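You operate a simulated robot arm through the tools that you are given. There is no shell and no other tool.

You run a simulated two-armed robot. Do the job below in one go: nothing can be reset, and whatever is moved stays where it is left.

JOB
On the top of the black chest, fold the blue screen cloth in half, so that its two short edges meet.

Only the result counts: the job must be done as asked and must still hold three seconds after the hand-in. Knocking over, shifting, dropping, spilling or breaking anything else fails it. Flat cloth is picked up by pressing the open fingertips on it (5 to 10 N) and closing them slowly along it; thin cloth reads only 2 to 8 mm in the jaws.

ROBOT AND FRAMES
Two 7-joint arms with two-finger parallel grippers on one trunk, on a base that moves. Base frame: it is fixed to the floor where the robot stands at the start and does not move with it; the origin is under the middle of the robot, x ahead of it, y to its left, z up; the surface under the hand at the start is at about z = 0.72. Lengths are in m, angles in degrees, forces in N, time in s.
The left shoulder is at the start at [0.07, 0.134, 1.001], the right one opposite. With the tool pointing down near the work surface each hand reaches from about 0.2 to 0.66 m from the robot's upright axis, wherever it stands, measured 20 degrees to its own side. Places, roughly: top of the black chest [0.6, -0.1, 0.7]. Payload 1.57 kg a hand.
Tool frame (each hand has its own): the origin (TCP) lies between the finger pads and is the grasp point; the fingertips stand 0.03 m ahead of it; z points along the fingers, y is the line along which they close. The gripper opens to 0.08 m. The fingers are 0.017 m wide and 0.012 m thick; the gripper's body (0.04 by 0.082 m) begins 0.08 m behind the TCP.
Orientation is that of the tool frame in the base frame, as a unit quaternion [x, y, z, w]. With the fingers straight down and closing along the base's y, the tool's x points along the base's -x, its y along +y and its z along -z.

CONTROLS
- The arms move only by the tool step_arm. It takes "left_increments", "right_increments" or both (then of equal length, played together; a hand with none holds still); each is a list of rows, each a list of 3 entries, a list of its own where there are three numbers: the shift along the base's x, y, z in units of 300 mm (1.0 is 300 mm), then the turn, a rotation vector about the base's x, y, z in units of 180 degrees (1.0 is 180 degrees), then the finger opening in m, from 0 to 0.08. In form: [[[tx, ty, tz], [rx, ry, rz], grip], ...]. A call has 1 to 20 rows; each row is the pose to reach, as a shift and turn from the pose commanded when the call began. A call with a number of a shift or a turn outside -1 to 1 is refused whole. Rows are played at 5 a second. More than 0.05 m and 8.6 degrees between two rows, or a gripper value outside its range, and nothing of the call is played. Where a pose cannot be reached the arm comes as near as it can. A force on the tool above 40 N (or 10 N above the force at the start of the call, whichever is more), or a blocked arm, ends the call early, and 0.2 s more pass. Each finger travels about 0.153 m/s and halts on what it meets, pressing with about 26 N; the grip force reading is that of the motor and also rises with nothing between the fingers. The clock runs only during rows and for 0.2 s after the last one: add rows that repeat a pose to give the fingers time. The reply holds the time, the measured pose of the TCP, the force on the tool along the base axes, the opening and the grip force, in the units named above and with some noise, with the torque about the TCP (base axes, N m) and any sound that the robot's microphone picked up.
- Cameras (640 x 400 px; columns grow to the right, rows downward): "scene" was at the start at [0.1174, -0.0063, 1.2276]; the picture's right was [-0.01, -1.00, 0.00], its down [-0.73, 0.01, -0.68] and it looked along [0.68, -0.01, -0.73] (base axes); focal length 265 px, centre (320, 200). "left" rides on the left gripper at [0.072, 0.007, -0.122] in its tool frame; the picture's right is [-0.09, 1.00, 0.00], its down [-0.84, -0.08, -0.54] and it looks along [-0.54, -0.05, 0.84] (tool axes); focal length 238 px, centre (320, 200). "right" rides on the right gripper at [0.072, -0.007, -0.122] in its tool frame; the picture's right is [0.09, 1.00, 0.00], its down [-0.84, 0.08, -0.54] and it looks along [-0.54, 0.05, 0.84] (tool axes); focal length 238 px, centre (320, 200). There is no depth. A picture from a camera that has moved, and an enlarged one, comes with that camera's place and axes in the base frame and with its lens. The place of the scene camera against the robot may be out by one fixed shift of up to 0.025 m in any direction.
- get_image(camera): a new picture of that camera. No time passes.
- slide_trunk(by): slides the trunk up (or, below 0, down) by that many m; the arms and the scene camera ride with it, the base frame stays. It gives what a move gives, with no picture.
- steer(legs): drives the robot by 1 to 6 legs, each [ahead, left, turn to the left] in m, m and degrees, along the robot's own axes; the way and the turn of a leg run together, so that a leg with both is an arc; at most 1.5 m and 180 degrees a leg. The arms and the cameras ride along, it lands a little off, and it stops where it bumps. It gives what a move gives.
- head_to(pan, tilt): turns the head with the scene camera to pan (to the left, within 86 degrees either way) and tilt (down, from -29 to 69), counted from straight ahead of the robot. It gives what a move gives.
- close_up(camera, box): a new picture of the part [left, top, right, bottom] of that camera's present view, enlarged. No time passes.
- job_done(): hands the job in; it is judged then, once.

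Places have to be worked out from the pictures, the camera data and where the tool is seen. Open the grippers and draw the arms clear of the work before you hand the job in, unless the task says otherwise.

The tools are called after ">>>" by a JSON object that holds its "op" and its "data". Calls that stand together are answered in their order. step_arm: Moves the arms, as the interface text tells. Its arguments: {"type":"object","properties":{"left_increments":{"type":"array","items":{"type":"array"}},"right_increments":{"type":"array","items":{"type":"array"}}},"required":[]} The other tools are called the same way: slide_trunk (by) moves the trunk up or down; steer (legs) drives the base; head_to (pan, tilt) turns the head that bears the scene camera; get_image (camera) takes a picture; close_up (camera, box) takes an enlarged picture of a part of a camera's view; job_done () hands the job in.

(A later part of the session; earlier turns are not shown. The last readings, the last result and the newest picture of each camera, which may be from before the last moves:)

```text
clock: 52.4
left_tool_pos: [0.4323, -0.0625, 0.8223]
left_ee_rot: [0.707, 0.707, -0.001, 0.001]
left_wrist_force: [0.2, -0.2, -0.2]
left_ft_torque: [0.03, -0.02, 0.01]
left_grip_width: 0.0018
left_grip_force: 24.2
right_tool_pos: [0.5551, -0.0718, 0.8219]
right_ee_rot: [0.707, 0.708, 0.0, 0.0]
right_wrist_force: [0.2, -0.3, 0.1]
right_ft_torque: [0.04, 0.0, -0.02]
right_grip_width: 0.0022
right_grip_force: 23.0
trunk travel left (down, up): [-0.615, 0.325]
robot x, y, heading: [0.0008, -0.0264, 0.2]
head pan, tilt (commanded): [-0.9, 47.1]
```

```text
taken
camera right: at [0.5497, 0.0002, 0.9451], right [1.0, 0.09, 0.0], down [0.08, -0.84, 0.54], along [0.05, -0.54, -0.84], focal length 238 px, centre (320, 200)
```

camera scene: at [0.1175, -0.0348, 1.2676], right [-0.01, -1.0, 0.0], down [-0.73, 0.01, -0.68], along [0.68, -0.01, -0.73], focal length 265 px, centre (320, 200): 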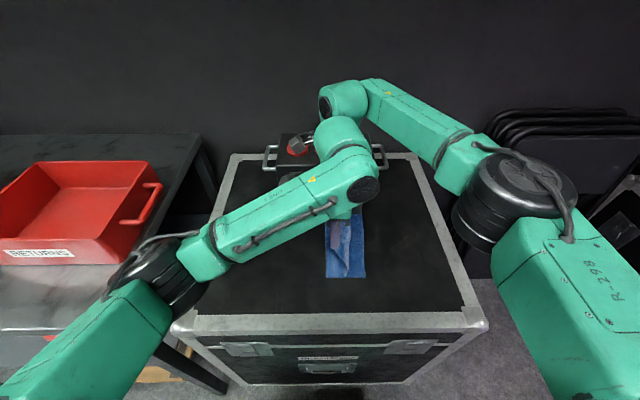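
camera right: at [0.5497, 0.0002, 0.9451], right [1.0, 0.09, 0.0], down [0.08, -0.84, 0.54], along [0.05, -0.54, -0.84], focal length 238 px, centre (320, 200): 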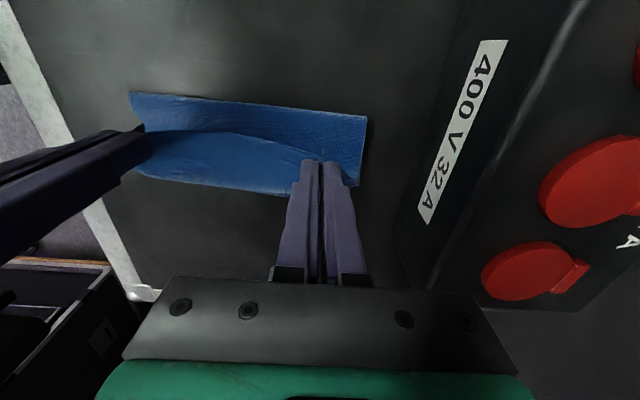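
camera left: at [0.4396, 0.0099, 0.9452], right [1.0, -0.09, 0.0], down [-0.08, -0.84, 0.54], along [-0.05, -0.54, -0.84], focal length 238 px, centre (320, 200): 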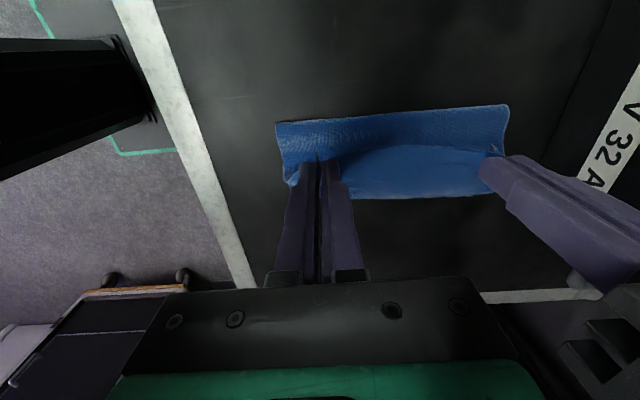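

The fold is forming well. I'll zoom in to see how the held edge lies against the lower layer's right edge before lowering.

>>> {"op": "close_up", "data": {"camera": "right", "box": [100, 60, 420, 260]}}

>>> {"op": "close_up", "data": {"camera": "left", "box": [240, 60, 560, 260]}}

>>> {"op": "close_up", "data": {"camera": "scene", "box": [270, 180, 430, 300]}}

```text
2.00 times, centred on (260, 160) of right
camera zoom: at [0.5497, 0.0002, 0.9451], right [1.0, 0.09, 0.0], down [0.08, -0.84, 0.54], along [0.05, -0.54, -0.84], focal length 477 px, centre (440, 280)
```

zoom: 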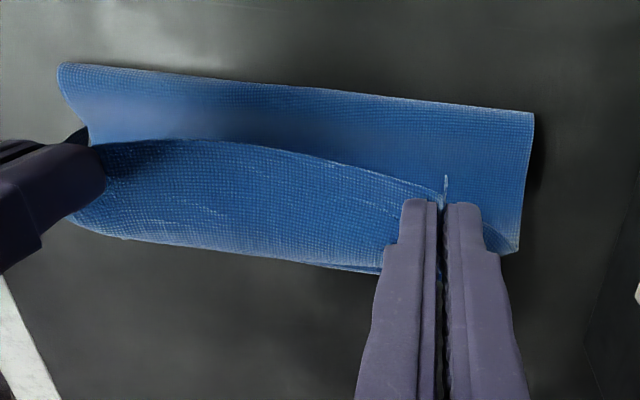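

```text
2.00 times, centred on (400, 160) of left
camera zoom: at [0.4396, 0.0099, 0.9452], right [1.0, -0.09, 0.0], down [-0.08, -0.84, 0.54], along [-0.05, -0.54, -0.84], focal length 477 px, centre (160, 280)
```

zoom: 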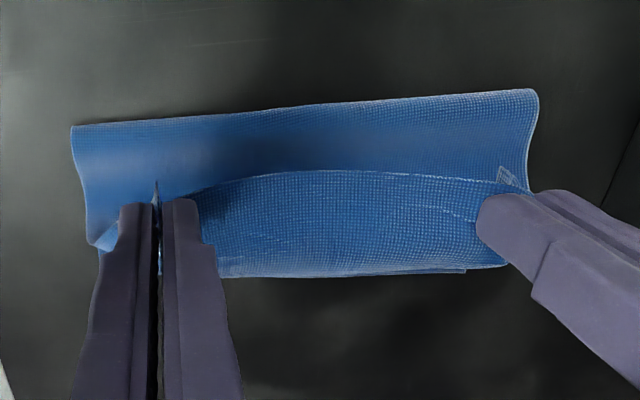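

```text
3.33 times, centred on (350, 240) of scene
camera zoom: at [0.1175, -0.0348, 1.2676], right [-0.01, -1.0, 0.0], down [-0.73, 0.01, -0.68], along [0.68, -0.01, -0.73], focal length 883 px, centre (220, 67)
```

zoom: 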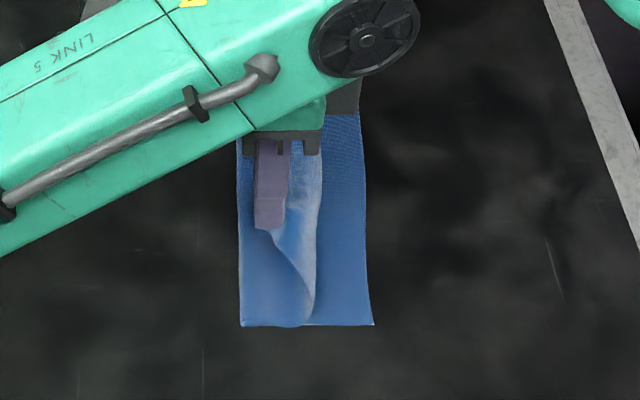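

The lower layer's right edge is now at about (0.394, -0.132) to (0.59, -0.142), so the true fold line should be y≈-0.018. The loop currently turns at about -0.047, because my arc was too low. I'll drive back 0.055 m and raise the hands so the lower half can lie down again.

>>> {"op": "steer", "data": {"legs": [[0.0, 0.055, 0.0]]}}

>>> {"op": "step_arm", "data": {"left_increments": [[[-0.005, 0.01, 0.03], [0, 0, 0], 0.0], [[-0.01, 0.02, 0.06], [0, 0, 0], 0.0], [[-0.01, 0.03, 0.09], [0, 0, 0], 0.0], [[-0.01, 0.03, 0.1], [0, 0, 0], 0.0], [[-0.01, 0.03, 0.1], [0, 0, 0], 0.0]], "right_increments": [[[0.003, 0.01, 0.03], [0, 0, 0], 0.0], [[0.003, 0.02, 0.06], [0, 0, 0], 0.0], [[0.003, 0.03, 0.09], [0, 0, 0], 0.0], [[0.003, 0.03, 0.1], [0, 0, 0], 0.0], [[0.003, 0.03, 0.1], [0, 0, 0], 0.0]]}}

>>> {"op": "get_image", "data": {"camera": "scene"}}

>>> {"op": "get_image", "data": {"camera": "right"}}

>>> {"op": "get_image", "data": {"camera": "left"}}

```text
clock: 53.4
left_tool_pos: [0.4324, -0.0076, 0.8233]
left_ee_rot: [0.707, 0.708, -0.002, 0.001]
left_wrist_force: [-0.9, 1.5, -0.3]
left_ft_torque: [-0.01, -0.02, 0.02]
left_grip_width: 0.0016
left_grip_force: 23.6
right_tool_pos: [0.5552, -0.0162, 0.8207]
right_ee_rot: [0.707, 0.708, 0.0, 0.0]
right_wrist_force: [1.2, 0.5, 0.4]
right_ft_torque: [-0.01, 0.02, -0.01]
right_grip_width: 0.0021
right_grip_force: 23.6
trunk travel left (down, up): [-0.615, 0.325]
robot x, y, heading: [-0.0024, 0.0244, -0.1]
head pan, tilt (commanded): [-0.9, 47.1]
```

```text
clock: 54.6
left_tool_pos: [0.4297, 0.0022, 0.8527]
left_ee_rot: [0.706, 0.708, -0.001, 0.001]
left_wrist_force: [1.5, 0.1, 0.1]
left_ft_torque: [0.01, -0.06, 0.03]
left_grip_width: 0.0019
left_grip_force: 22.8
right_tool_pos: [0.5577, -0.0069, 0.8516]
right_ee_rot: [0.706, 0.708, 0.0, -0.001]
right_wrist_force: [-1.6, -0.2, -0.3]
right_ft_torque: [-0.01, 0.07, 0.01]
right_grip_width: 0.002
right_grip_force: 23.6
trunk travel left (down, up): [-0.615, 0.325]
robot x, y, heading: [-0.0035, 0.0245, 0.0]
head pan, tilt (commanded): [-0.9, 47.1]
```

```text
taken
camera scene: at [0.1174, 0.0203, 1.2676], right [-0.01, -1.0, 0.0], down [-0.73, 0.01, -0.68], along [0.68, -0.01, -0.73], focal length 265 px, centre (320, 200)
```

scene: 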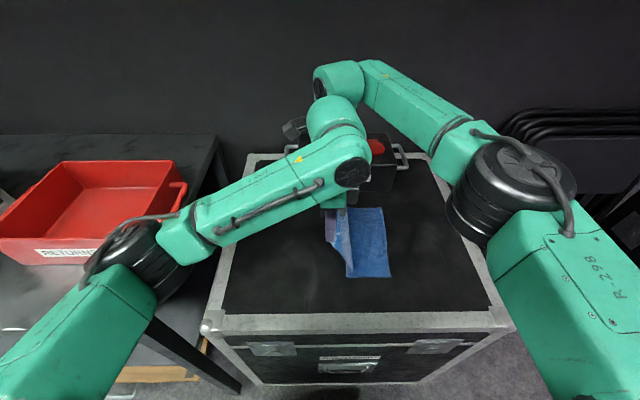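

```text
taken
camera right: at [0.5513, 0.0641, 0.9754], right [1.0, 0.09, 0.0], down [0.08, -0.84, 0.54], along [0.05, -0.54, -0.84], focal length 238 px, centre (320, 200)
```

right: 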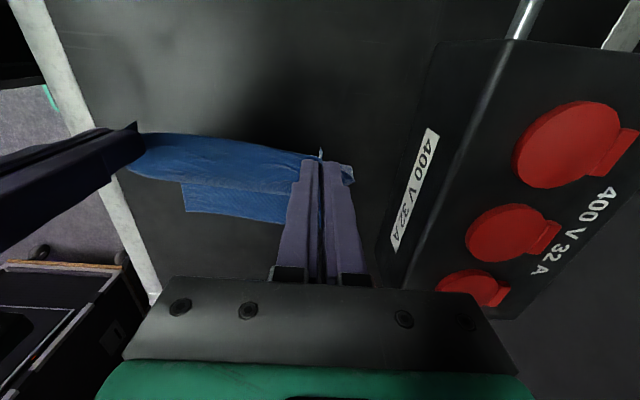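

```text
taken
camera left: at [0.4366, 0.0746, 0.9752], right [1.0, -0.09, 0.0], down [-0.08, -0.84, 0.54], along [-0.05, -0.54, -0.84], focal length 238 px, centre (320, 200)
```

left: 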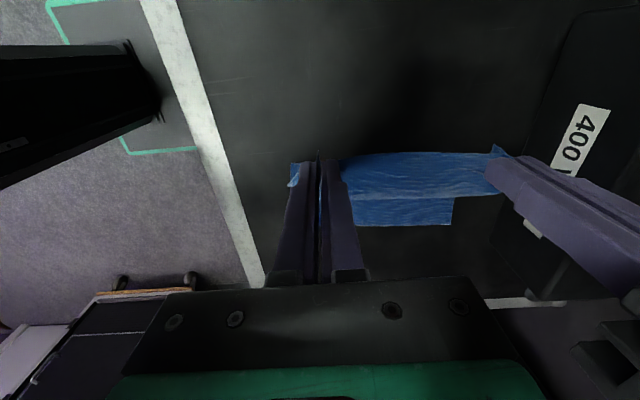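

The lower layer is flat again and the flap hangs straight. The right edge now runs from (0.393, -0.134) to (0.5945, -0.1434), so the fold line is y≈-0.017 near and -0.023 far. I'll follow a taut arc this time, driving right 0.038 at this height first.

>>> {"op": "steer", "data": {"legs": [[0.0, -0.038, 0.0]]}}

>>> {"op": "step_arm", "data": {"left_increments": [[[0.0, 0.0, -0.017], [0, 0, 0], 0.0], [[0.0, 0.0, -0.033], [0, 0, 0], 0.0]], "right_increments": [[[0.0, 0.0, -0.017], [0, 0, 0], 0.0], [[0.0, 0.0, -0.033], [0, 0, 0], 0.0]]}}

>>> {"op": "steer", "data": {"legs": [[0.0, -0.03, 0.0]]}}

>>> {"op": "get_image", "data": {"camera": "scene"}}

>>> {"op": "get_image", "data": {"camera": "right"}}

>>> {"op": "get_image", "data": {"camera": "left"}}

```text
clock: 55.4
left_tool_pos: [0.4298, -0.0341, 0.8546]
left_ee_rot: [0.707, 0.708, -0.002, 0.0]
left_wrist_force: [1.3, 1.0, -0.5]
left_ft_torque: [0.0, -0.04, 0.01]
left_grip_width: 0.0019
left_grip_force: 23.6
right_tool_pos: [0.5581, -0.0431, 0.8529]
right_ee_rot: [0.706, 0.708, 0.0, 0.0]
right_wrist_force: [-1.3, 0.9, -0.2]
right_ft_torque: [0.01, 0.04, 0.01]
right_grip_width: 0.0021
right_grip_force: 23.7
trunk travel left (down, up): [-0.615, 0.325]
robot x, y, heading: [-0.001, -0.0114, 0.2]
head pan, tilt (commanded): [-0.9, 47.1]
```

```text
clock: 56.0
left_tool_pos: [0.4296, -0.0356, 0.8432]
left_ee_rot: [0.706, 0.708, -0.002, -0.001]
left_wrist_force: [0.9, -0.6, -0.1]
left_ft_torque: [0.01, -0.06, 0.02]
left_grip_width: 0.0017
left_grip_force: 23.5
right_tool_pos: [0.5569, -0.0437, 0.8427]
right_ee_rot: [0.707, 0.708, 0.0, -0.001]
right_wrist_force: [-2.2, 0.3, -0.3]
right_ft_torque: [0.02, 0.04, -0.03]
right_grip_width: 0.002
right_grip_force: 23.2
trunk travel left (down, up): [-0.615, 0.325]
robot x, y, heading: [-0.0005, -0.0084, 0.5]
head pan, tilt (commanded): [-0.9, 47.1]
```

```text
clock: 56.9
left_tool_pos: [0.4303, -0.0632, 0.8426]
left_ee_rot: [0.706, 0.708, -0.003, 0.001]
left_wrist_force: [1.3, -0.2, 0.0]
left_ft_torque: [0.0, -0.04, -0.03]
left_grip_width: 0.0019
left_grip_force: 23.1
right_tool_pos: [0.5578, -0.0728, 0.843]
right_ee_rot: [0.705, 0.709, 0.0, 0.001]
right_wrist_force: [-0.8, 0.8, 0.3]
right_ft_torque: [-0.01, 0.05, 0.04]
right_grip_width: 0.0022
right_grip_force: 23.9
trunk travel left (down, up): [-0.615, 0.325]
robot x, y, heading: [0.0042, -0.0409, 0.3]
head pan, tilt (commanded): [-0.9, 47.1]
```

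```text
taken
camera scene: at [0.1175, -0.0451, 1.2676], right [-0.01, -1.0, 0.0], down [-0.73, 0.01, -0.68], along [0.68, -0.01, -0.73], focal length 265 px, centre (320, 200)
```

scene: 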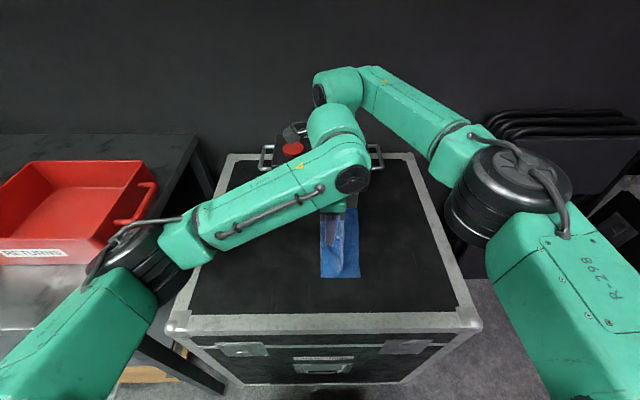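

```text
taken
camera right: at [0.5516, -0.001, 0.9656], right [1.0, 0.09, 0.0], down [0.08, -0.84, 0.54], along [0.05, -0.54, -0.84], focal length 238 px, centre (320, 200)
```

right: 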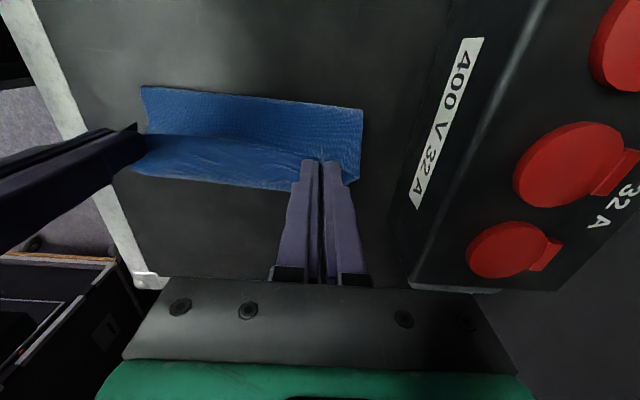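

```text
taken
camera left: at [0.4371, 0.0088, 0.9647], right [1.0, -0.09, 0.0], down [-0.08, -0.83, 0.55], along [-0.05, -0.54, -0.84], focal length 238 px, centre (320, 200)
```

left: 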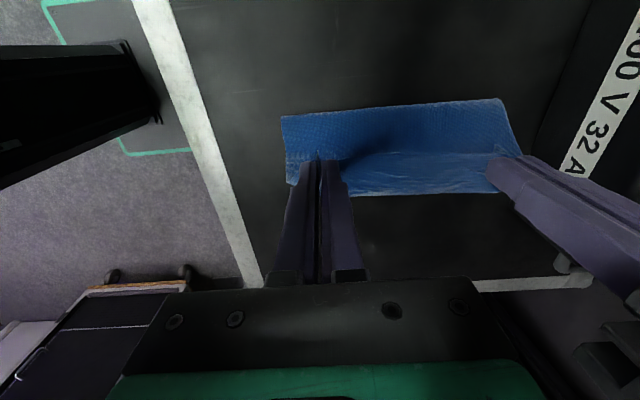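

I'll zoom in to read the cloth's cross-section from the near side, and to find where the crease and the lower edge are now.

>>> {"op": "close_up", "data": {"camera": "scene", "box": [290, 190, 390, 290]}}

>>> {"op": "close_up", "data": {"camera": "right", "box": [100, 60, 420, 260]}}

>>> {"op": "close_up", "data": {"camera": "left", "box": [240, 60, 560, 260]}}

```text
4.00 times, centred on (340, 240) of scene
camera zoom: at [0.1175, -0.0451, 1.2676], right [-0.01, -1.0, 0.0], down [-0.73, 0.01, -0.68], along [0.68, -0.01, -0.73], focal length 1060 px, centre (240, 40)
```

zoom: 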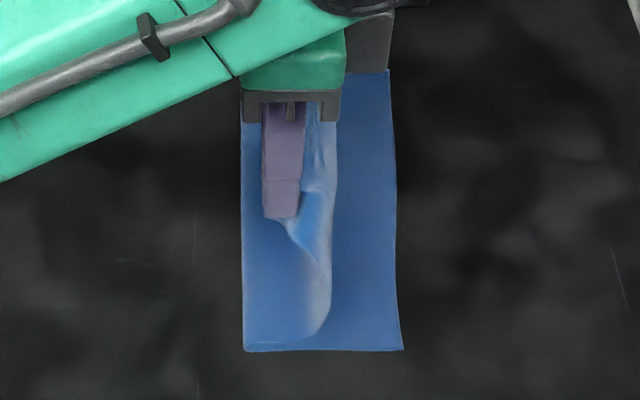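

```text
2.00 times, centred on (260, 160) of right
camera zoom: at [0.5516, -0.001, 0.9656], right [1.0, 0.09, 0.0], down [0.08, -0.84, 0.54], along [0.05, -0.54, -0.84], focal length 477 px, centre (440, 280)
```

zoom: 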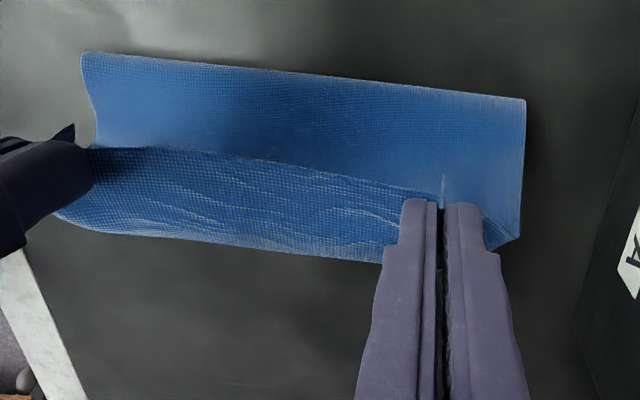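

```text
2.00 times, centred on (400, 160) of left
camera zoom: at [0.4371, 0.0088, 0.9647], right [1.0, -0.09, 0.0], down [-0.08, -0.83, 0.55], along [-0.05, -0.54, -0.84], focal length 477 px, centre (160, 280)
```

zoom: 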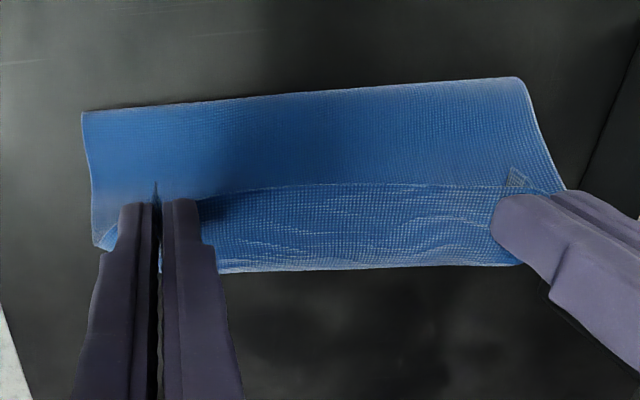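

The cloth is stiff, and with the hands upright the pinched strip pushes a belly to the right and draws the crease to y≈-0.046 instead of -0.02. Leaning the hands over should cure that. I'll drive back left 0.08 so the flap hangs straight, then tilt both hands about their fingertips in small steps.

>>> {"op": "steer", "data": {"legs": [[0.0, 0.08, 0.0]]}}

>>> {"op": "step_arm", "data": {"left_increments": [[[0.0, -0.0087, -0.0004], [0.0278, 0, 0], 0.0], [[0.0, -0.0174, -0.0015], [0.0556, 0, 0], 0.0], [[0.0, -0.0259, -0.0034], [0.0833, 0, 0], 0.0]], "right_increments": [[[0.0, -0.0087, -0.0004], [0.0278, 0, 0], 0.0], [[0.0, -0.0174, -0.0015], [0.0556, 0, 0], 0.0], [[0.0, -0.0259, -0.0034], [0.0833, 0, 0], 0.0]]}}

```text
clock: 57.9
left_tool_pos: [0.4302, 0.0153, 0.8418]
left_ee_rot: [0.706, 0.708, -0.002, 0.0]
left_wrist_force: [1.8, -1.2, -0.3]
left_ft_torque: [-0.04, -0.04, 0.05]
left_grip_width: 0.0015
left_grip_force: 23.7
right_tool_pos: [0.5582, 0.0072, 0.8427]
right_ee_rot: [0.706, 0.708, 0.0, 0.0]
right_wrist_force: [-1.0, 0.7, -0.2]
right_ft_torque: [-0.03, 0.03, -0.01]
right_grip_width: 0.0018
right_grip_force: 23.2
trunk travel left (down, up): [-0.615, 0.325]
robot x, y, heading: [0.0008, 0.0369, 0.2]
head pan, tilt (commanded): [-0.9, 47.1]
```

```text
clock: 58.7
left_tool_pos: [0.4302, 0.0046, 0.8414]
left_ee_rot: [0.7, 0.702, 0.092, -0.092]
left_wrist_force: [1.2, -0.4, -0.5]
left_ft_torque: [0.02, -0.05, 0.01]
left_grip_width: 0.0018
left_grip_force: 23.1
right_tool_pos: [0.5575, -0.0035, 0.8423]
right_ee_rot: [0.7, 0.702, 0.092, -0.093]
right_wrist_force: [-1.6, -0.7, -0.1]
right_ft_torque: [0.04, 0.06, -0.01]
right_grip_width: 0.0021
right_grip_force: 23.0
trunk travel left (down, up): [-0.615, 0.325]
robot x, y, heading: [0.0023, 0.0333, -0.1]
head pan, tilt (commanded): [-0.9, 47.1]
```

15° was reached on both sides. I'll add another 10° while easing the hands slightly left.

>>> {"op": "step_arm", "data": {"left_increments": [[[0.0, 0.03, -0.003], [0.0278, 0, 0], 0.0], [[0.0, 0.06, -0.006], [0.0556, 0, 0], 0.0]], "right_increments": [[[0.0, 0.03, -0.003], [0.0278, 0, 0], 0.0], [[0.0, 0.06, -0.006], [0.0556, 0, 0], 0.0]]}}

```text
clock: 59.3
left_tool_pos: [0.4299, 0.0244, 0.8415]
left_ee_rot: [0.69, 0.691, 0.152, -0.152]
left_wrist_force: [1.5, 0.0, 0.5]
left_ft_torque: [-0.03, -0.04, 0.01]
left_grip_width: 0.0015
left_grip_force: 23.2
right_tool_pos: [0.557, 0.0161, 0.8389]
right_ee_rot: [0.689, 0.691, 0.154, -0.153]
right_wrist_force: [-1.0, 0.0, 0.9]
right_ft_torque: [0.01, 0.02, 0.0]
right_grip_width: 0.002
right_grip_force: 24.0
trunk travel left (down, up): [-0.615, 0.325]
robot x, y, heading: [0.0012, 0.0377, 0.3]
head pan, tilt (commanded): [-0.9, 47.1]
```

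25° is fine as well. I'll add 10° more for both.

>>> {"op": "step_arm", "data": {"left_increments": [[[0.0, 0.03, -0.004], [0.0278, 0, 0], 0.0], [[0.0, 0.06, -0.009], [0.0556, 0, 0], 0.0]], "right_increments": [[[0.0, 0.03, -0.004], [0.0278, 0, 0], 0.0], [[0.0, 0.06, -0.009], [0.0556, 0, 0], 0.0]]}}

>>> {"op": "get_image", "data": {"camera": "scene"}}

>>> {"op": "get_image", "data": {"camera": "left"}}

>>> {"op": "get_image", "data": {"camera": "right"}}

```text
clock: 59.9
left_tool_pos: [0.4304, 0.0423, 0.838]
left_ee_rot: [0.674, 0.675, 0.213, -0.212]
left_wrist_force: [1.1, 0.4, -0.8]
left_ft_torque: [-0.02, -0.05, 0.0]
left_grip_width: 0.0017
left_grip_force: 23.8
right_tool_pos: [0.5558, 0.0337, 0.8356]
right_ee_rot: [0.672, 0.676, 0.214, -0.214]
right_wrist_force: [-1.3, -0.8, 0.1]
right_ft_torque: [-0.02, 0.01, 0.03]
right_grip_width: 0.002
right_grip_force: 23.9
trunk travel left (down, up): [-0.615, 0.325]
robot x, y, heading: [0.002, 0.0381, 0.1]
head pan, tilt (commanded): [-0.9, 47.1]
```

```text
taken
camera scene: at [0.1175, 0.0322, 1.2676], right [-0.01, -1.0, 0.0], down [-0.73, 0.01, -0.68], along [0.68, -0.01, -0.73], focal length 265 px, centre (320, 200)
```

scene: 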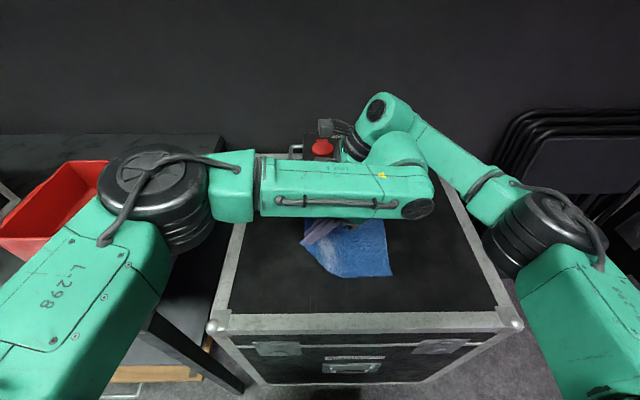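

```text
taken
camera left: at [0.4366, 0.0322, 0.979], right [1.0, -0.07, -0.05], down [-0.07, -1.0, -0.04], along [-0.05, 0.04, -1.0], focal length 238 px, centre (320, 200)
```

left: 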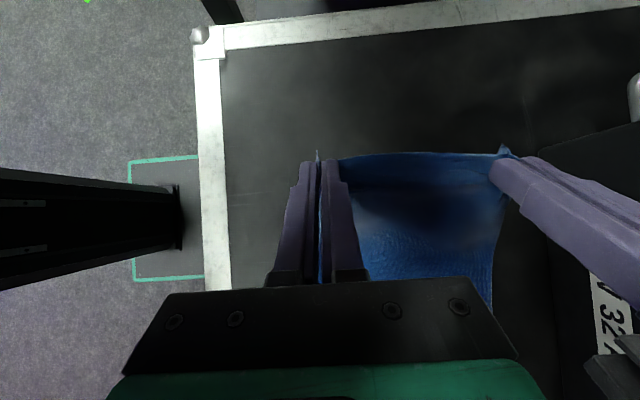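

```text
taken
camera right: at [0.5508, 0.0226, 0.9788], right [1.0, 0.08, 0.05], down [0.08, -1.0, -0.04], along [0.05, 0.04, -1.0], focal length 238 px, centre (320, 200)
```

right: 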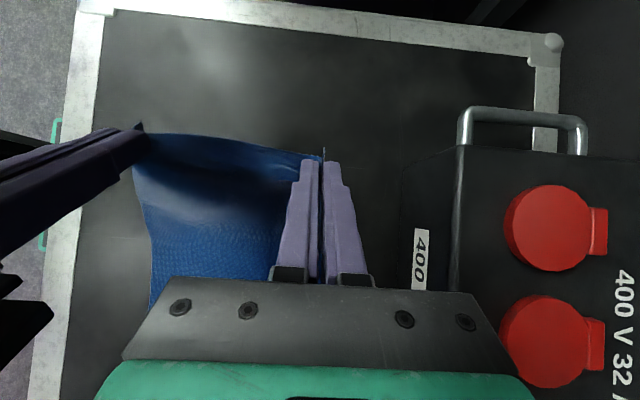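

35° is reached on both, and the hands lean right as wanted. I'll lower the held edge near its original side (tip y≈0.075, about 3.5 cm up) so that the cloth lies down flat again before a low fold pass.

>>> {"op": "step_arm", "data": {"left_increments": [[[0.0, 0.01, -0.05], [0, 0, 0], 0.0], [[0.0, 0.02, -0.1], [0, 0, 0], 0.0], [[0.0, 0.04, -0.15], [0, 0, 0], 0.0], [[0.0, 0.052, -0.19], [0, 0, 0], 0.0], [[0.0, 0.052, -0.19], [0, 0, 0], 0.0]], "right_increments": [[[0.0, 0.01, -0.05], [0, 0, 0], 0.0], [[0.0, 0.02, -0.1], [0, 0, 0], 0.0], [[0.0, 0.04, -0.15], [0, 0, 0], 0.0], [[0.0, 0.052, -0.19], [0, 0, 0], 0.0], [[0.0, 0.052, -0.19], [0, 0, 0], 0.0]]}}

>>> {"op": "get_image", "data": {"camera": "scene"}}

>>> {"op": "get_image", "data": {"camera": "left"}}

>>> {"op": "get_image", "data": {"camera": "right"}}

```text
clock: 61.1
left_tool_pos: [0.4295, 0.0595, 0.78]
left_ee_rot: [0.673, 0.676, 0.212, -0.212]
left_wrist_force: [3.3, 0.7, 0.0]
left_ft_torque: [-0.03, -0.08, -0.06]
left_grip_width: 0.0018
left_grip_force: 23.6
right_tool_pos: [0.5567, 0.0497, 0.78]
right_ee_rot: [0.673, 0.676, 0.214, -0.213]
right_wrist_force: [-4.3, 0.0, 0.4]
right_ft_torque: [-0.01, 0.06, 0.04]
right_grip_width: 0.002
right_grip_force: 23.9
trunk travel left (down, up): [-0.615, 0.325]
robot x, y, heading: [0.0024, 0.0438, 0.2]
head pan, tilt (commanded): [-0.9, 47.1]
```

```text
taken
camera scene: at [0.1171, 0.0323, 1.2676], right [-0.01, -1.0, 0.0], down [-0.73, 0.01, -0.68], along [0.68, -0.01, -0.73], focal length 265 px, centre (320, 200)
```

scene: 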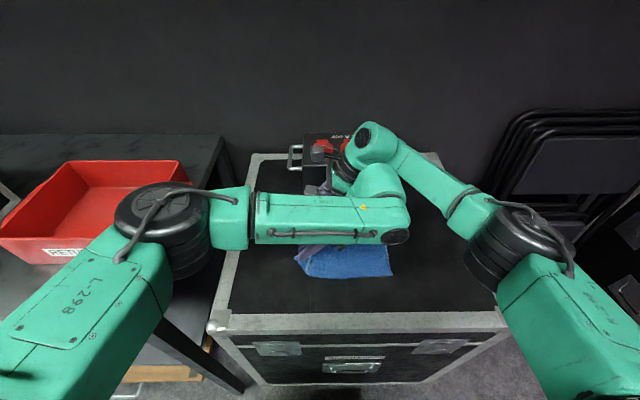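

```text
taken
camera left: at [0.4352, 0.0485, 0.922], right [1.0, -0.07, -0.05], down [-0.07, -1.0, -0.03], along [-0.05, 0.04, -1.0], focal length 238 px, centre (320, 200)
```

left: 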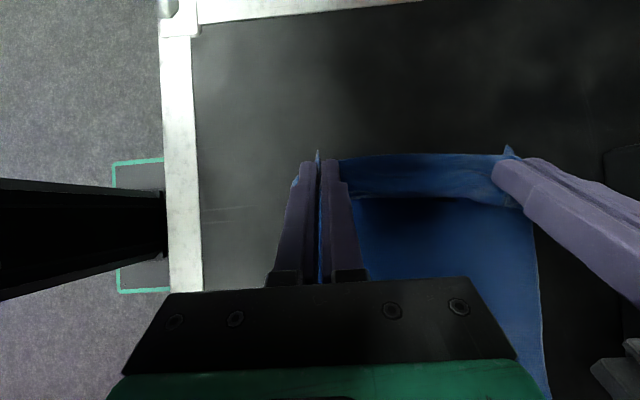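

```text
taken
camera right: at [0.5511, 0.0379, 0.9222], right [1.0, 0.08, 0.05], down [0.08, -1.0, -0.04], along [0.05, 0.04, -1.0], focal length 238 px, centre (320, 200)
```

right: 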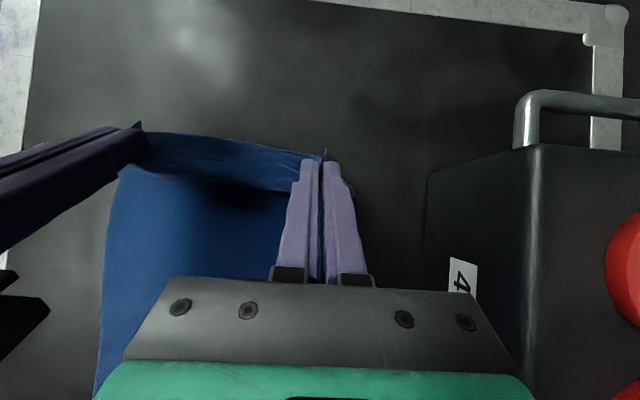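

The cloth has laid back down. I'll ease the hands 4 mm together, since tension rose to about 4 N, and start the low sweep with the base, 0.06 m at first.

>>> {"op": "step_arm", "data": {"left_increments": [[[0.007, 0.0, 0.0], [0, 0, 0], 0.0], [[0.007, 0.0, 0.0], [0, 0, 0], 0.0]], "right_increments": [[[-0.007, 0.0, 0.0], [0, 0, 0], 0.0], [[-0.007, 0.0, 0.0], [0, 0, 0], 0.0]]}}

>>> {"op": "steer", "data": {"legs": [[0.0, -0.06, 0.0]]}}

>>> {"op": "get_image", "data": {"camera": "scene"}}

>>> {"op": "get_image", "data": {"camera": "left"}}

>>> {"op": "get_image", "data": {"camera": "right"}}

```text
clock: 61.7
left_tool_pos: [0.4322, 0.0594, 0.7803]
left_ee_rot: [0.673, 0.676, 0.212, -0.213]
left_wrist_force: [-0.4, -0.9, -0.1]
left_ft_torque: [0.01, 0.01, -0.02]
left_grip_width: 0.0016
left_grip_force: 23.5
right_tool_pos: [0.555, 0.0484, 0.781]
right_ee_rot: [0.674, 0.675, 0.213, -0.212]
right_wrist_force: [-0.3, 1.3, 0.2]
right_ft_torque: [-0.01, 0.01, -0.01]
right_grip_width: 0.0022
right_grip_force: 23.5
trunk travel left (down, up): [-0.615, 0.325]
robot x, y, heading: [0.0028, 0.0398, 0.4]
head pan, tilt (commanded): [-0.9, 47.1]
```

```text
clock: 62.7
left_tool_pos: [0.431, -0.0004, 0.7805]
left_ee_rot: [0.673, 0.676, 0.212, -0.211]
left_wrist_force: [-0.1, 0.2, 0.4]
left_ft_torque: [0.03, 0.03, -0.01]
left_grip_width: 0.0018
left_grip_force: 23.2
right_tool_pos: [0.5559, -0.0098, 0.7813]
right_ee_rot: [0.673, 0.675, 0.214, -0.213]
right_wrist_force: [0.6, -0.2, 0.1]
right_ft_torque: [0.04, 0.01, 0.04]
right_grip_width: 0.0017
right_grip_force: 23.6
trunk travel left (down, up): [-0.615, 0.325]
robot x, y, heading: [0.002, -0.0223, 0.0]
head pan, tilt (commanded): [-0.9, 47.1]
```

```text
taken
camera scene: at [0.1175, -0.0284, 1.2676], right [-0.01, -1.0, 0.0], down [-0.73, 0.01, -0.68], along [0.68, -0.01, -0.73], focal length 265 px, centre (320, 200)
```

scene: 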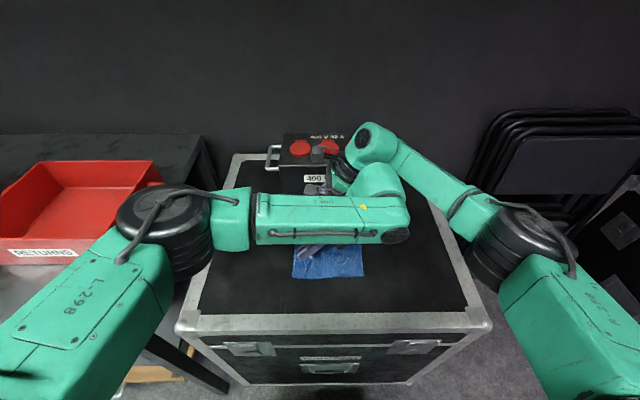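

```text
taken
camera left: at [0.4378, -0.0118, 0.9215], right [1.0, -0.07, -0.05], down [-0.07, -1.0, -0.03], along [-0.05, 0.04, -1.0], focal length 238 px, centre (320, 200)
```

left: 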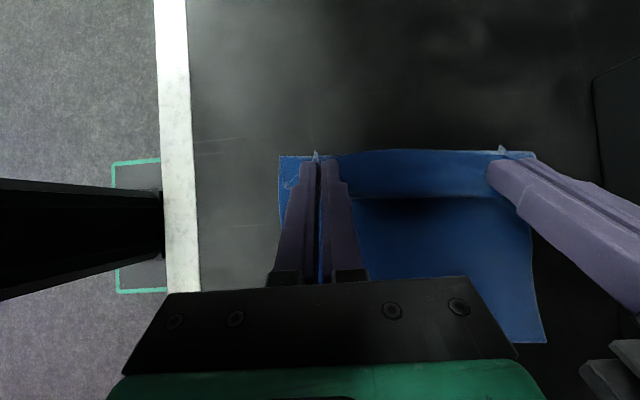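

```text
taken
camera right: at [0.5492, -0.0223, 0.9225], right [1.0, 0.08, 0.06], down [0.08, -1.0, -0.04], along [0.05, 0.04, -1.0], focal length 238 px, centre (320, 200)
```

right: 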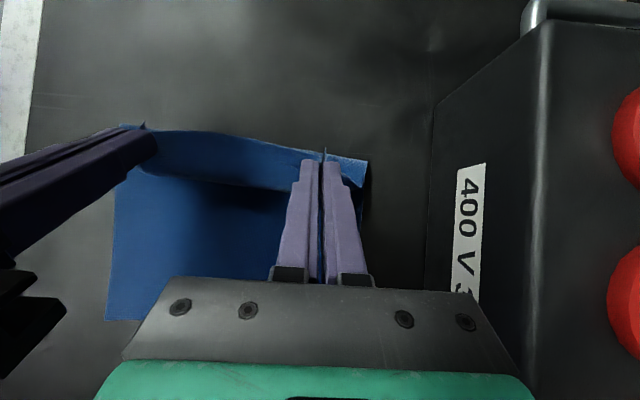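

The fold is rolling properly now: the crease is at y≈0.036 near and 0.021 far. The lower edge is now at about (0.397, -0.122) to (0.598, -0.129), so the mid-line sits at about -0.0035 near and -0.0105 far. I'll keep sweeping by 0.045.

>>> {"op": "steer", "data": {"legs": [[0.0, -0.045, 0.0]]}}

>>> {"op": "get_image", "data": {"camera": "left"}}

>>> {"op": "get_image", "data": {"camera": "right"}}

>>> {"op": "close_up", "data": {"camera": "scene", "box": [260, 200, 400, 300]}}

```text
clock: 63.6
left_tool_pos: [0.4323, -0.0452, 0.7801]
left_ee_rot: [0.673, 0.676, 0.213, -0.212]
left_wrist_force: [0.4, 0.1, -0.5]
left_ft_torque: [0.0, 0.04, -0.02]
left_grip_width: 0.0018
left_grip_force: 24.0
right_tool_pos: [0.5557, -0.0547, 0.7809]
right_ee_rot: [0.673, 0.676, 0.213, -0.212]
right_wrist_force: [0.0, -1.1, -0.2]
right_ft_torque: [0.01, 0.01, -0.01]
right_grip_width: 0.0018
right_grip_force: 23.6
trunk travel left (down, up): [-0.615, 0.325]
robot x, y, heading: [0.0, -0.0647, 0.2]
head pan, tilt (commanded): [-0.9, 47.1]
```

```text
taken
camera left: at [0.438, -0.0554, 0.9215], right [1.0, -0.07, -0.05], down [-0.07, -1.0, -0.03], along [-0.05, 0.04, -1.0], focal length 238 px, centre (320, 200)
```

left: 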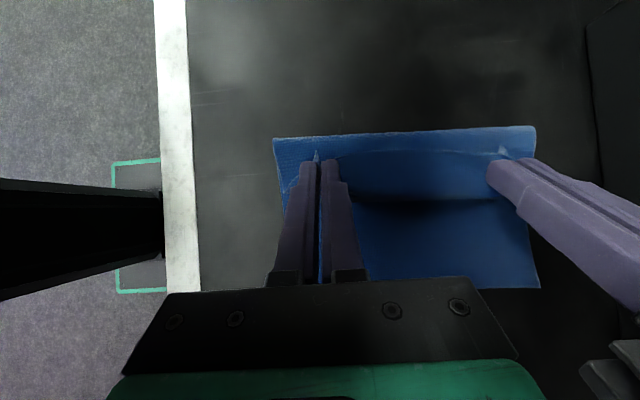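

```text
taken
camera right: at [0.5492, -0.0658, 0.9226], right [1.0, 0.08, 0.06], down [0.08, -1.0, -0.04], along [0.05, 0.04, -1.0], focal length 238 px, centre (320, 200)
```

right: 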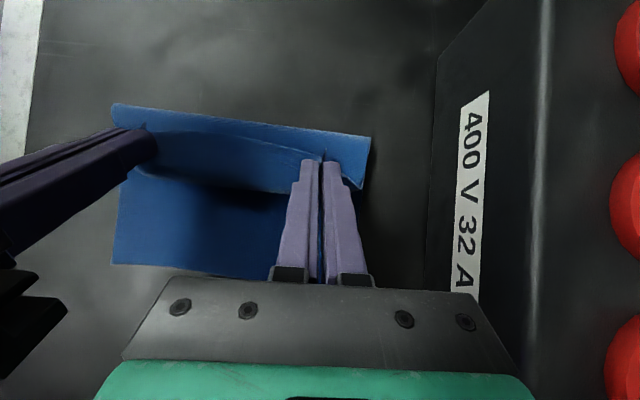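

```text
4.00 times, centred on (330, 250) of scene
camera zoom: at [0.1176, -0.0718, 1.2676], right [-0.01, -1.0, 0.0], down [-0.73, 0.01, -0.68], along [0.68, -0.01, -0.73], focal length 1060 px, centre (280, 0)
```

zoom: 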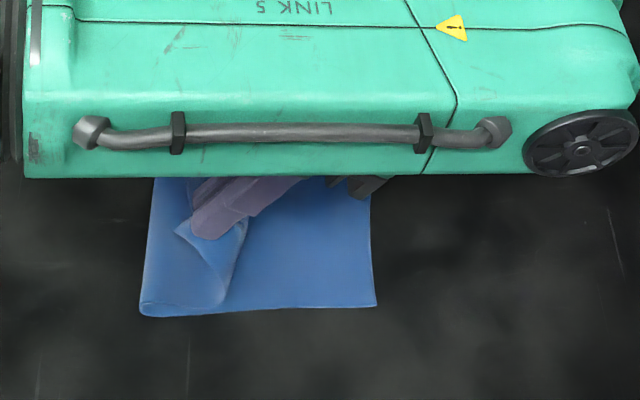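

The crease is now at about y=0.007 near and 0.000 far, and the lower edge is stable at (0.398, -0.1215) to (0.598, -0.1295). The crease needs about 15 mm more, so I'll sweep a further 0.03.

>>> {"op": "steer", "data": {"legs": [[0.0, -0.03, 0.0]]}}

>>> {"op": "get_image", "data": {"camera": "left"}}

>>> {"op": "get_image", "data": {"camera": "right"}}

>>> {"op": "get_image", "data": {"camera": "scene"}}

```text
clock: 64.4
left_tool_pos: [0.4309, -0.075, 0.7805]
left_ee_rot: [0.673, 0.676, 0.211, -0.212]
left_wrist_force: [-0.5, -0.5, 0.1]
left_ft_torque: [0.0, 0.01, 0.0]
left_grip_width: 0.0017
left_grip_force: 23.6
right_tool_pos: [0.5556, -0.0838, 0.781]
right_ee_rot: [0.672, 0.676, 0.213, -0.213]
right_wrist_force: [-0.6, 0.0, 0.0]
right_ft_torque: [-0.04, 0.01, 0.0]
right_grip_width: 0.002
right_grip_force: 23.6
trunk travel left (down, up): [-0.615, 0.325]
robot x, y, heading: [0.0011, -0.0935, 0.3]
head pan, tilt (commanded): [-0.9, 47.1]
```

```text
taken
camera left: at [0.4382, -0.085, 0.9215], right [1.0, -0.07, -0.05], down [-0.07, -1.0, -0.03], along [-0.05, 0.04, -1.0], focal length 238 px, centre (320, 200)
```

left: 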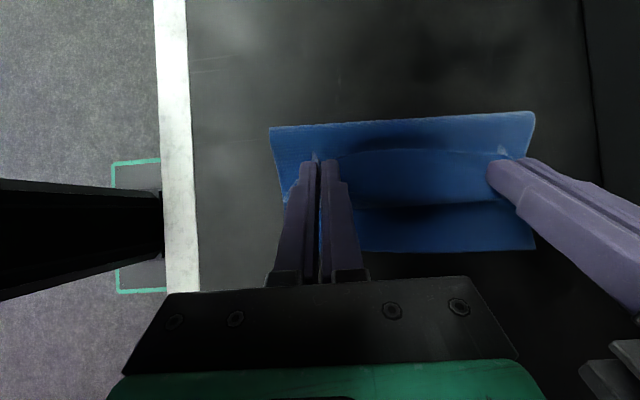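

```text
taken
camera right: at [0.5492, -0.0953, 0.9226], right [1.0, 0.08, 0.06], down [0.08, -1.0, -0.04], along [0.05, 0.04, -1.0], focal length 238 px, centre (320, 200)
```

right: 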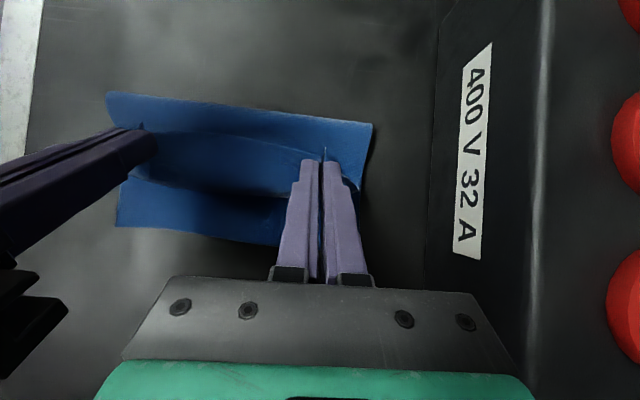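

```text
taken
camera scene: at [0.1177, -0.1013, 1.2676], right [-0.01, -1.0, 0.0], down [-0.73, 0.01, -0.68], along [0.68, -0.01, -0.73], focal length 265 px, centre (320, 200)
```

scene: 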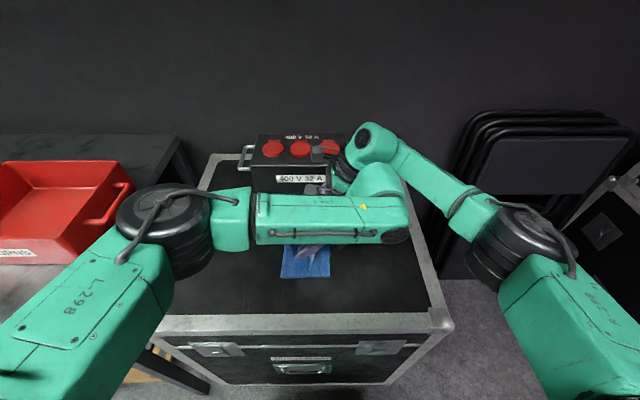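

The crease's outer line is at y≈-0.013 near and -0.017 far. Flattened, that comes out close to the mid-line at -0.004/-0.010. Now I'll lower the hands to about 1.4 cm to flatten the loop without moving sideways.

>>> {"op": "step_arm", "data": {"left_increments": [[[0.0, 0.0, -0.02], [0, 0, 0], 0.0], [[0.0, 0.0, -0.04], [0, 0, 0], 0.0], [[0.0, 0.0, -0.06], [0, 0, 0], 0.0], [[0.0, 0.0, -0.073], [0, 0, 0], 0.0], [[0.0, 0.0, -0.073], [0, 0, 0], 0.0]], "right_increments": [[[0.0, 0.0, -0.02], [0, 0, 0], 0.0], [[0.0, 0.0, -0.04], [0, 0, 0], 0.0], [[0.0, 0.0, -0.06], [0, 0, 0], 0.0], [[0.0, 0.0, -0.073], [0, 0, 0], 0.0], [[0.0, 0.0, -0.073], [0, 0, 0], 0.0]]}}

>>> {"op": "get_image", "data": {"camera": "left"}}

>>> {"op": "get_image", "data": {"camera": "right"}}

>>> {"op": "close_up", "data": {"camera": "scene", "box": [250, 220, 370, 300]}}

```text
clock: 65.6
left_tool_pos: [0.4314, -0.0743, 0.7578]
left_ee_rot: [0.673, 0.676, 0.212, -0.212]
left_wrist_force: [0.7, 0.7, 0.4]
left_ft_torque: [0.01, 0.02, 0.01]
left_grip_width: 0.0017
left_grip_force: 23.8
right_tool_pos: [0.5561, -0.0845, 0.7586]
right_ee_rot: [0.672, 0.677, 0.212, -0.212]
right_wrist_force: [-0.2, -0.1, -0.2]
right_ft_torque: [0.02, -0.04, 0.0]
right_grip_width: 0.0019
right_grip_force: 23.7
trunk travel left (down, up): [-0.615, 0.325]
robot x, y, heading: [0.0001, -0.0997, 0.3]
head pan, tilt (commanded): [-0.9, 47.1]
```

```text
taken
camera left: at [0.4384, -0.0854, 0.8998], right [1.0, -0.07, -0.05], down [-0.07, -1.0, -0.03], along [-0.05, 0.04, -1.0], focal length 238 px, centre (320, 200)
```

left: 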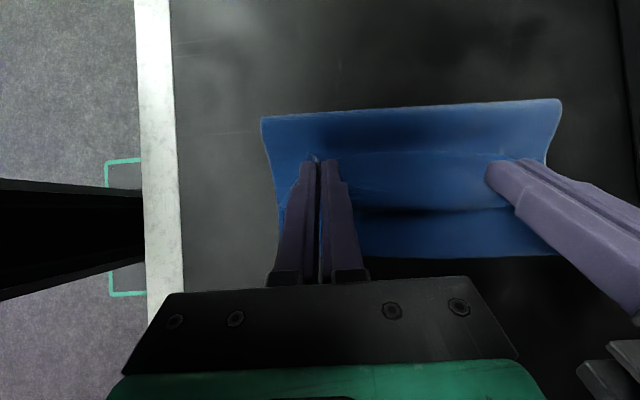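

```text
taken
camera right: at [0.5492, -0.0961, 0.9004], right [1.0, 0.08, 0.05], down [0.08, -1.0, -0.04], along [0.05, 0.04, -1.0], focal length 238 px, centre (320, 200)
```

right: 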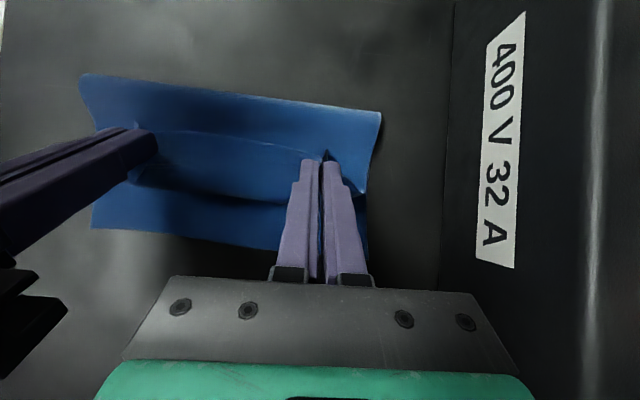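

```text
5.00 times, centred on (310, 260) of scene
camera zoom: at [0.1178, -0.1022, 1.2676], right [-0.01, -1.0, 0.0], down [-0.73, 0.01, -0.68], along [0.68, -0.01, -0.73], focal length 1324 px, centre (370, -100)
```

zoom: 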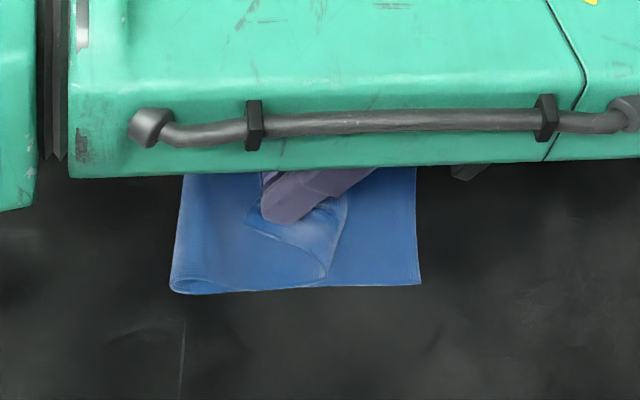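

The flap is low and the crease is holding at about -0.013/-0.018. I'll drive right 0.03 at this height to start unrolling the flap toward the lower layer's edge.

>>> {"op": "steer", "data": {"legs": [[0.0, -0.03, 0.0]]}}

>>> {"op": "get_image", "data": {"camera": "left"}}

>>> {"op": "get_image", "data": {"camera": "right"}}

>>> {"op": "close_up", "data": {"camera": "scene", "box": [230, 220, 350, 300]}}

```text
clock: 66.5
left_tool_pos: [0.4324, -0.103, 0.7586]
left_ee_rot: [0.672, 0.677, 0.211, -0.212]
left_wrist_force: [0.5, 0.0, -1.0]
left_ft_torque: [-0.02, 0.0, 0.02]
left_grip_width: 0.0018
left_grip_force: 23.5
right_tool_pos: [0.555, -0.1122, 0.7585]
right_ee_rot: [0.672, 0.677, 0.213, -0.212]
right_wrist_force: [-0.1, -0.1, -0.4]
right_ft_torque: [-0.03, 0.0, -0.04]
right_grip_width: 0.0019
right_grip_force: 23.5
trunk travel left (down, up): [-0.615, 0.325]
robot x, y, heading: [0.0013, -0.1259, 0.1]
head pan, tilt (commanded): [-0.9, 47.1]
```

```text
taken
camera left: at [0.4385, -0.114, 0.8999], right [1.0, -0.07, -0.05], down [-0.07, -1.0, -0.03], along [-0.05, 0.04, -1.0], focal length 238 px, centre (320, 200)
```

left: 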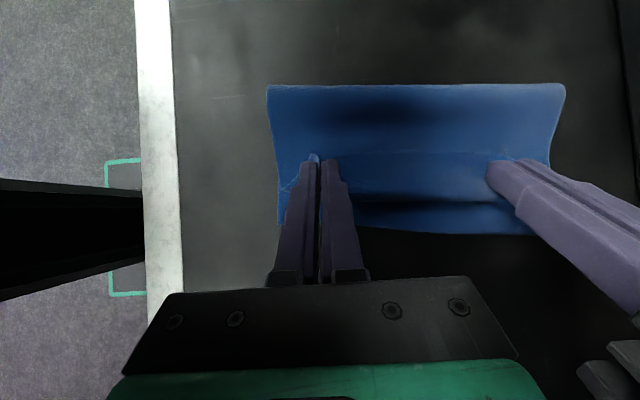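

```text
taken
camera right: at [0.5492, -0.1246, 0.9007], right [1.0, 0.08, 0.06], down [0.08, -1.0, -0.04], along [0.05, 0.04, -1.0], focal length 238 px, centre (320, 200)
```

right: 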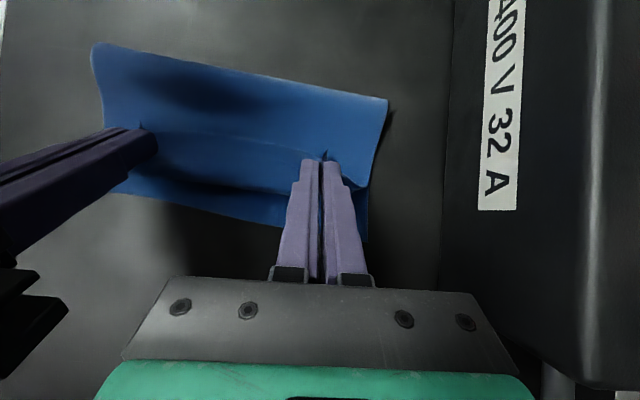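

```text
5.00 times, centred on (290, 260) of scene
camera zoom: at [0.1177, -0.1311, 1.2676], right [-0.01, -1.0, 0.0], down [-0.73, 0.01, -0.68], along [0.68, -0.01, -0.73], focal length 1324 px, centre (470, -100)
```

zoom: 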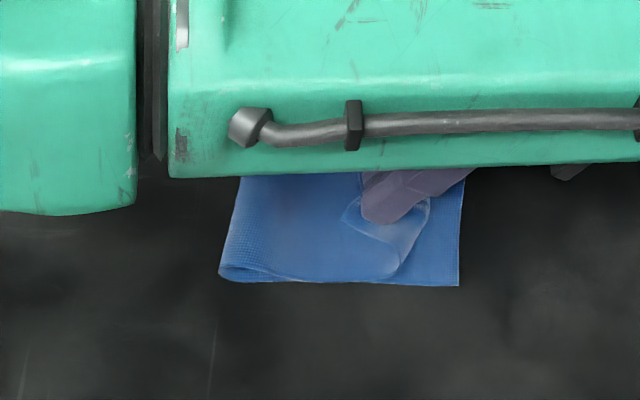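

The lower layer was dragged a little at the far end, but the fold is still near mid-cloth: right edge (0.397, -0.1235) to (0.596, -0.1447), crease about -0.010/-0.028. I'll lean the hands over further (right to 55°, left to 45°), slightly raised, so that the flap unrolls more easily.

>>> {"op": "step_arm", "data": {"left_increments": [[[0.0, -0.004, 0.004], [0.0185, 0, 0], 0.0], [[0.0, -0.009, 0.004], [0.037, 0, 0], 0.0], [[0.0, -0.0133, 0.002], [0.0556, 0, 0], 0.0]], "right_increments": [[[0.0, -0.008, 0.0], [0.037, 0, 0], 0.0], [[0.0, -0.016, -0.004], [0.074, 0, 0], 0.0], [[0.0, -0.0246, -0.011], [0.111, 0, 0], 0.0]]}}

>>> {"op": "get_image", "data": {"camera": "left"}}

>>> {"op": "get_image", "data": {"camera": "right"}}

```text
clock: 67.2
left_tool_pos: [0.4323, -0.1083, 0.7608]
left_ee_rot: [0.651, 0.655, 0.271, -0.271]
left_wrist_force: [0.6, -0.5, 0.6]
left_ft_torque: [0.0, -0.01, 0.01]
left_grip_width: 0.0019
left_grip_force: 23.9
right_tool_pos: [0.5559, -0.1207, 0.7571]
right_ee_rot: [0.625, 0.629, 0.328, -0.327]
right_wrist_force: [-0.1, -0.2, -0.1]
right_ft_torque: [0.05, 0.03, 0.02]
right_grip_width: 0.0022
right_grip_force: 23.6
trunk travel left (down, up): [-0.615, 0.325]
robot x, y, heading: [0.002, -0.1286, 0.4]
head pan, tilt (commanded): [-0.9, 47.1]
```

```text
taken
camera left: at [0.4388, -0.1432, 0.8969], right [1.0, -0.06, -0.06], down [-0.07, -0.98, -0.21], along [-0.05, 0.21, -0.98], focal length 238 px, centre (320, 200)
```

left: 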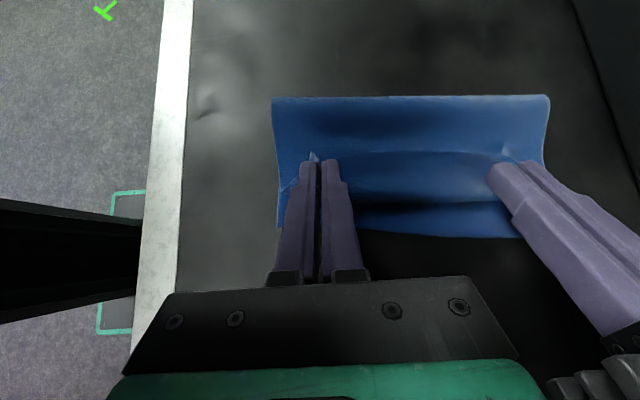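

```text
taken
camera right: at [0.5497, -0.1811, 0.8852], right [1.0, 0.06, 0.08], down [0.08, -0.92, -0.38], along [0.05, 0.38, -0.92], focal length 238 px, centre (320, 200)
```

right: 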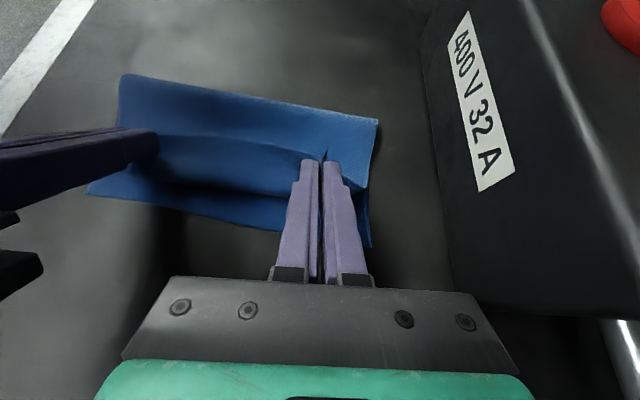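

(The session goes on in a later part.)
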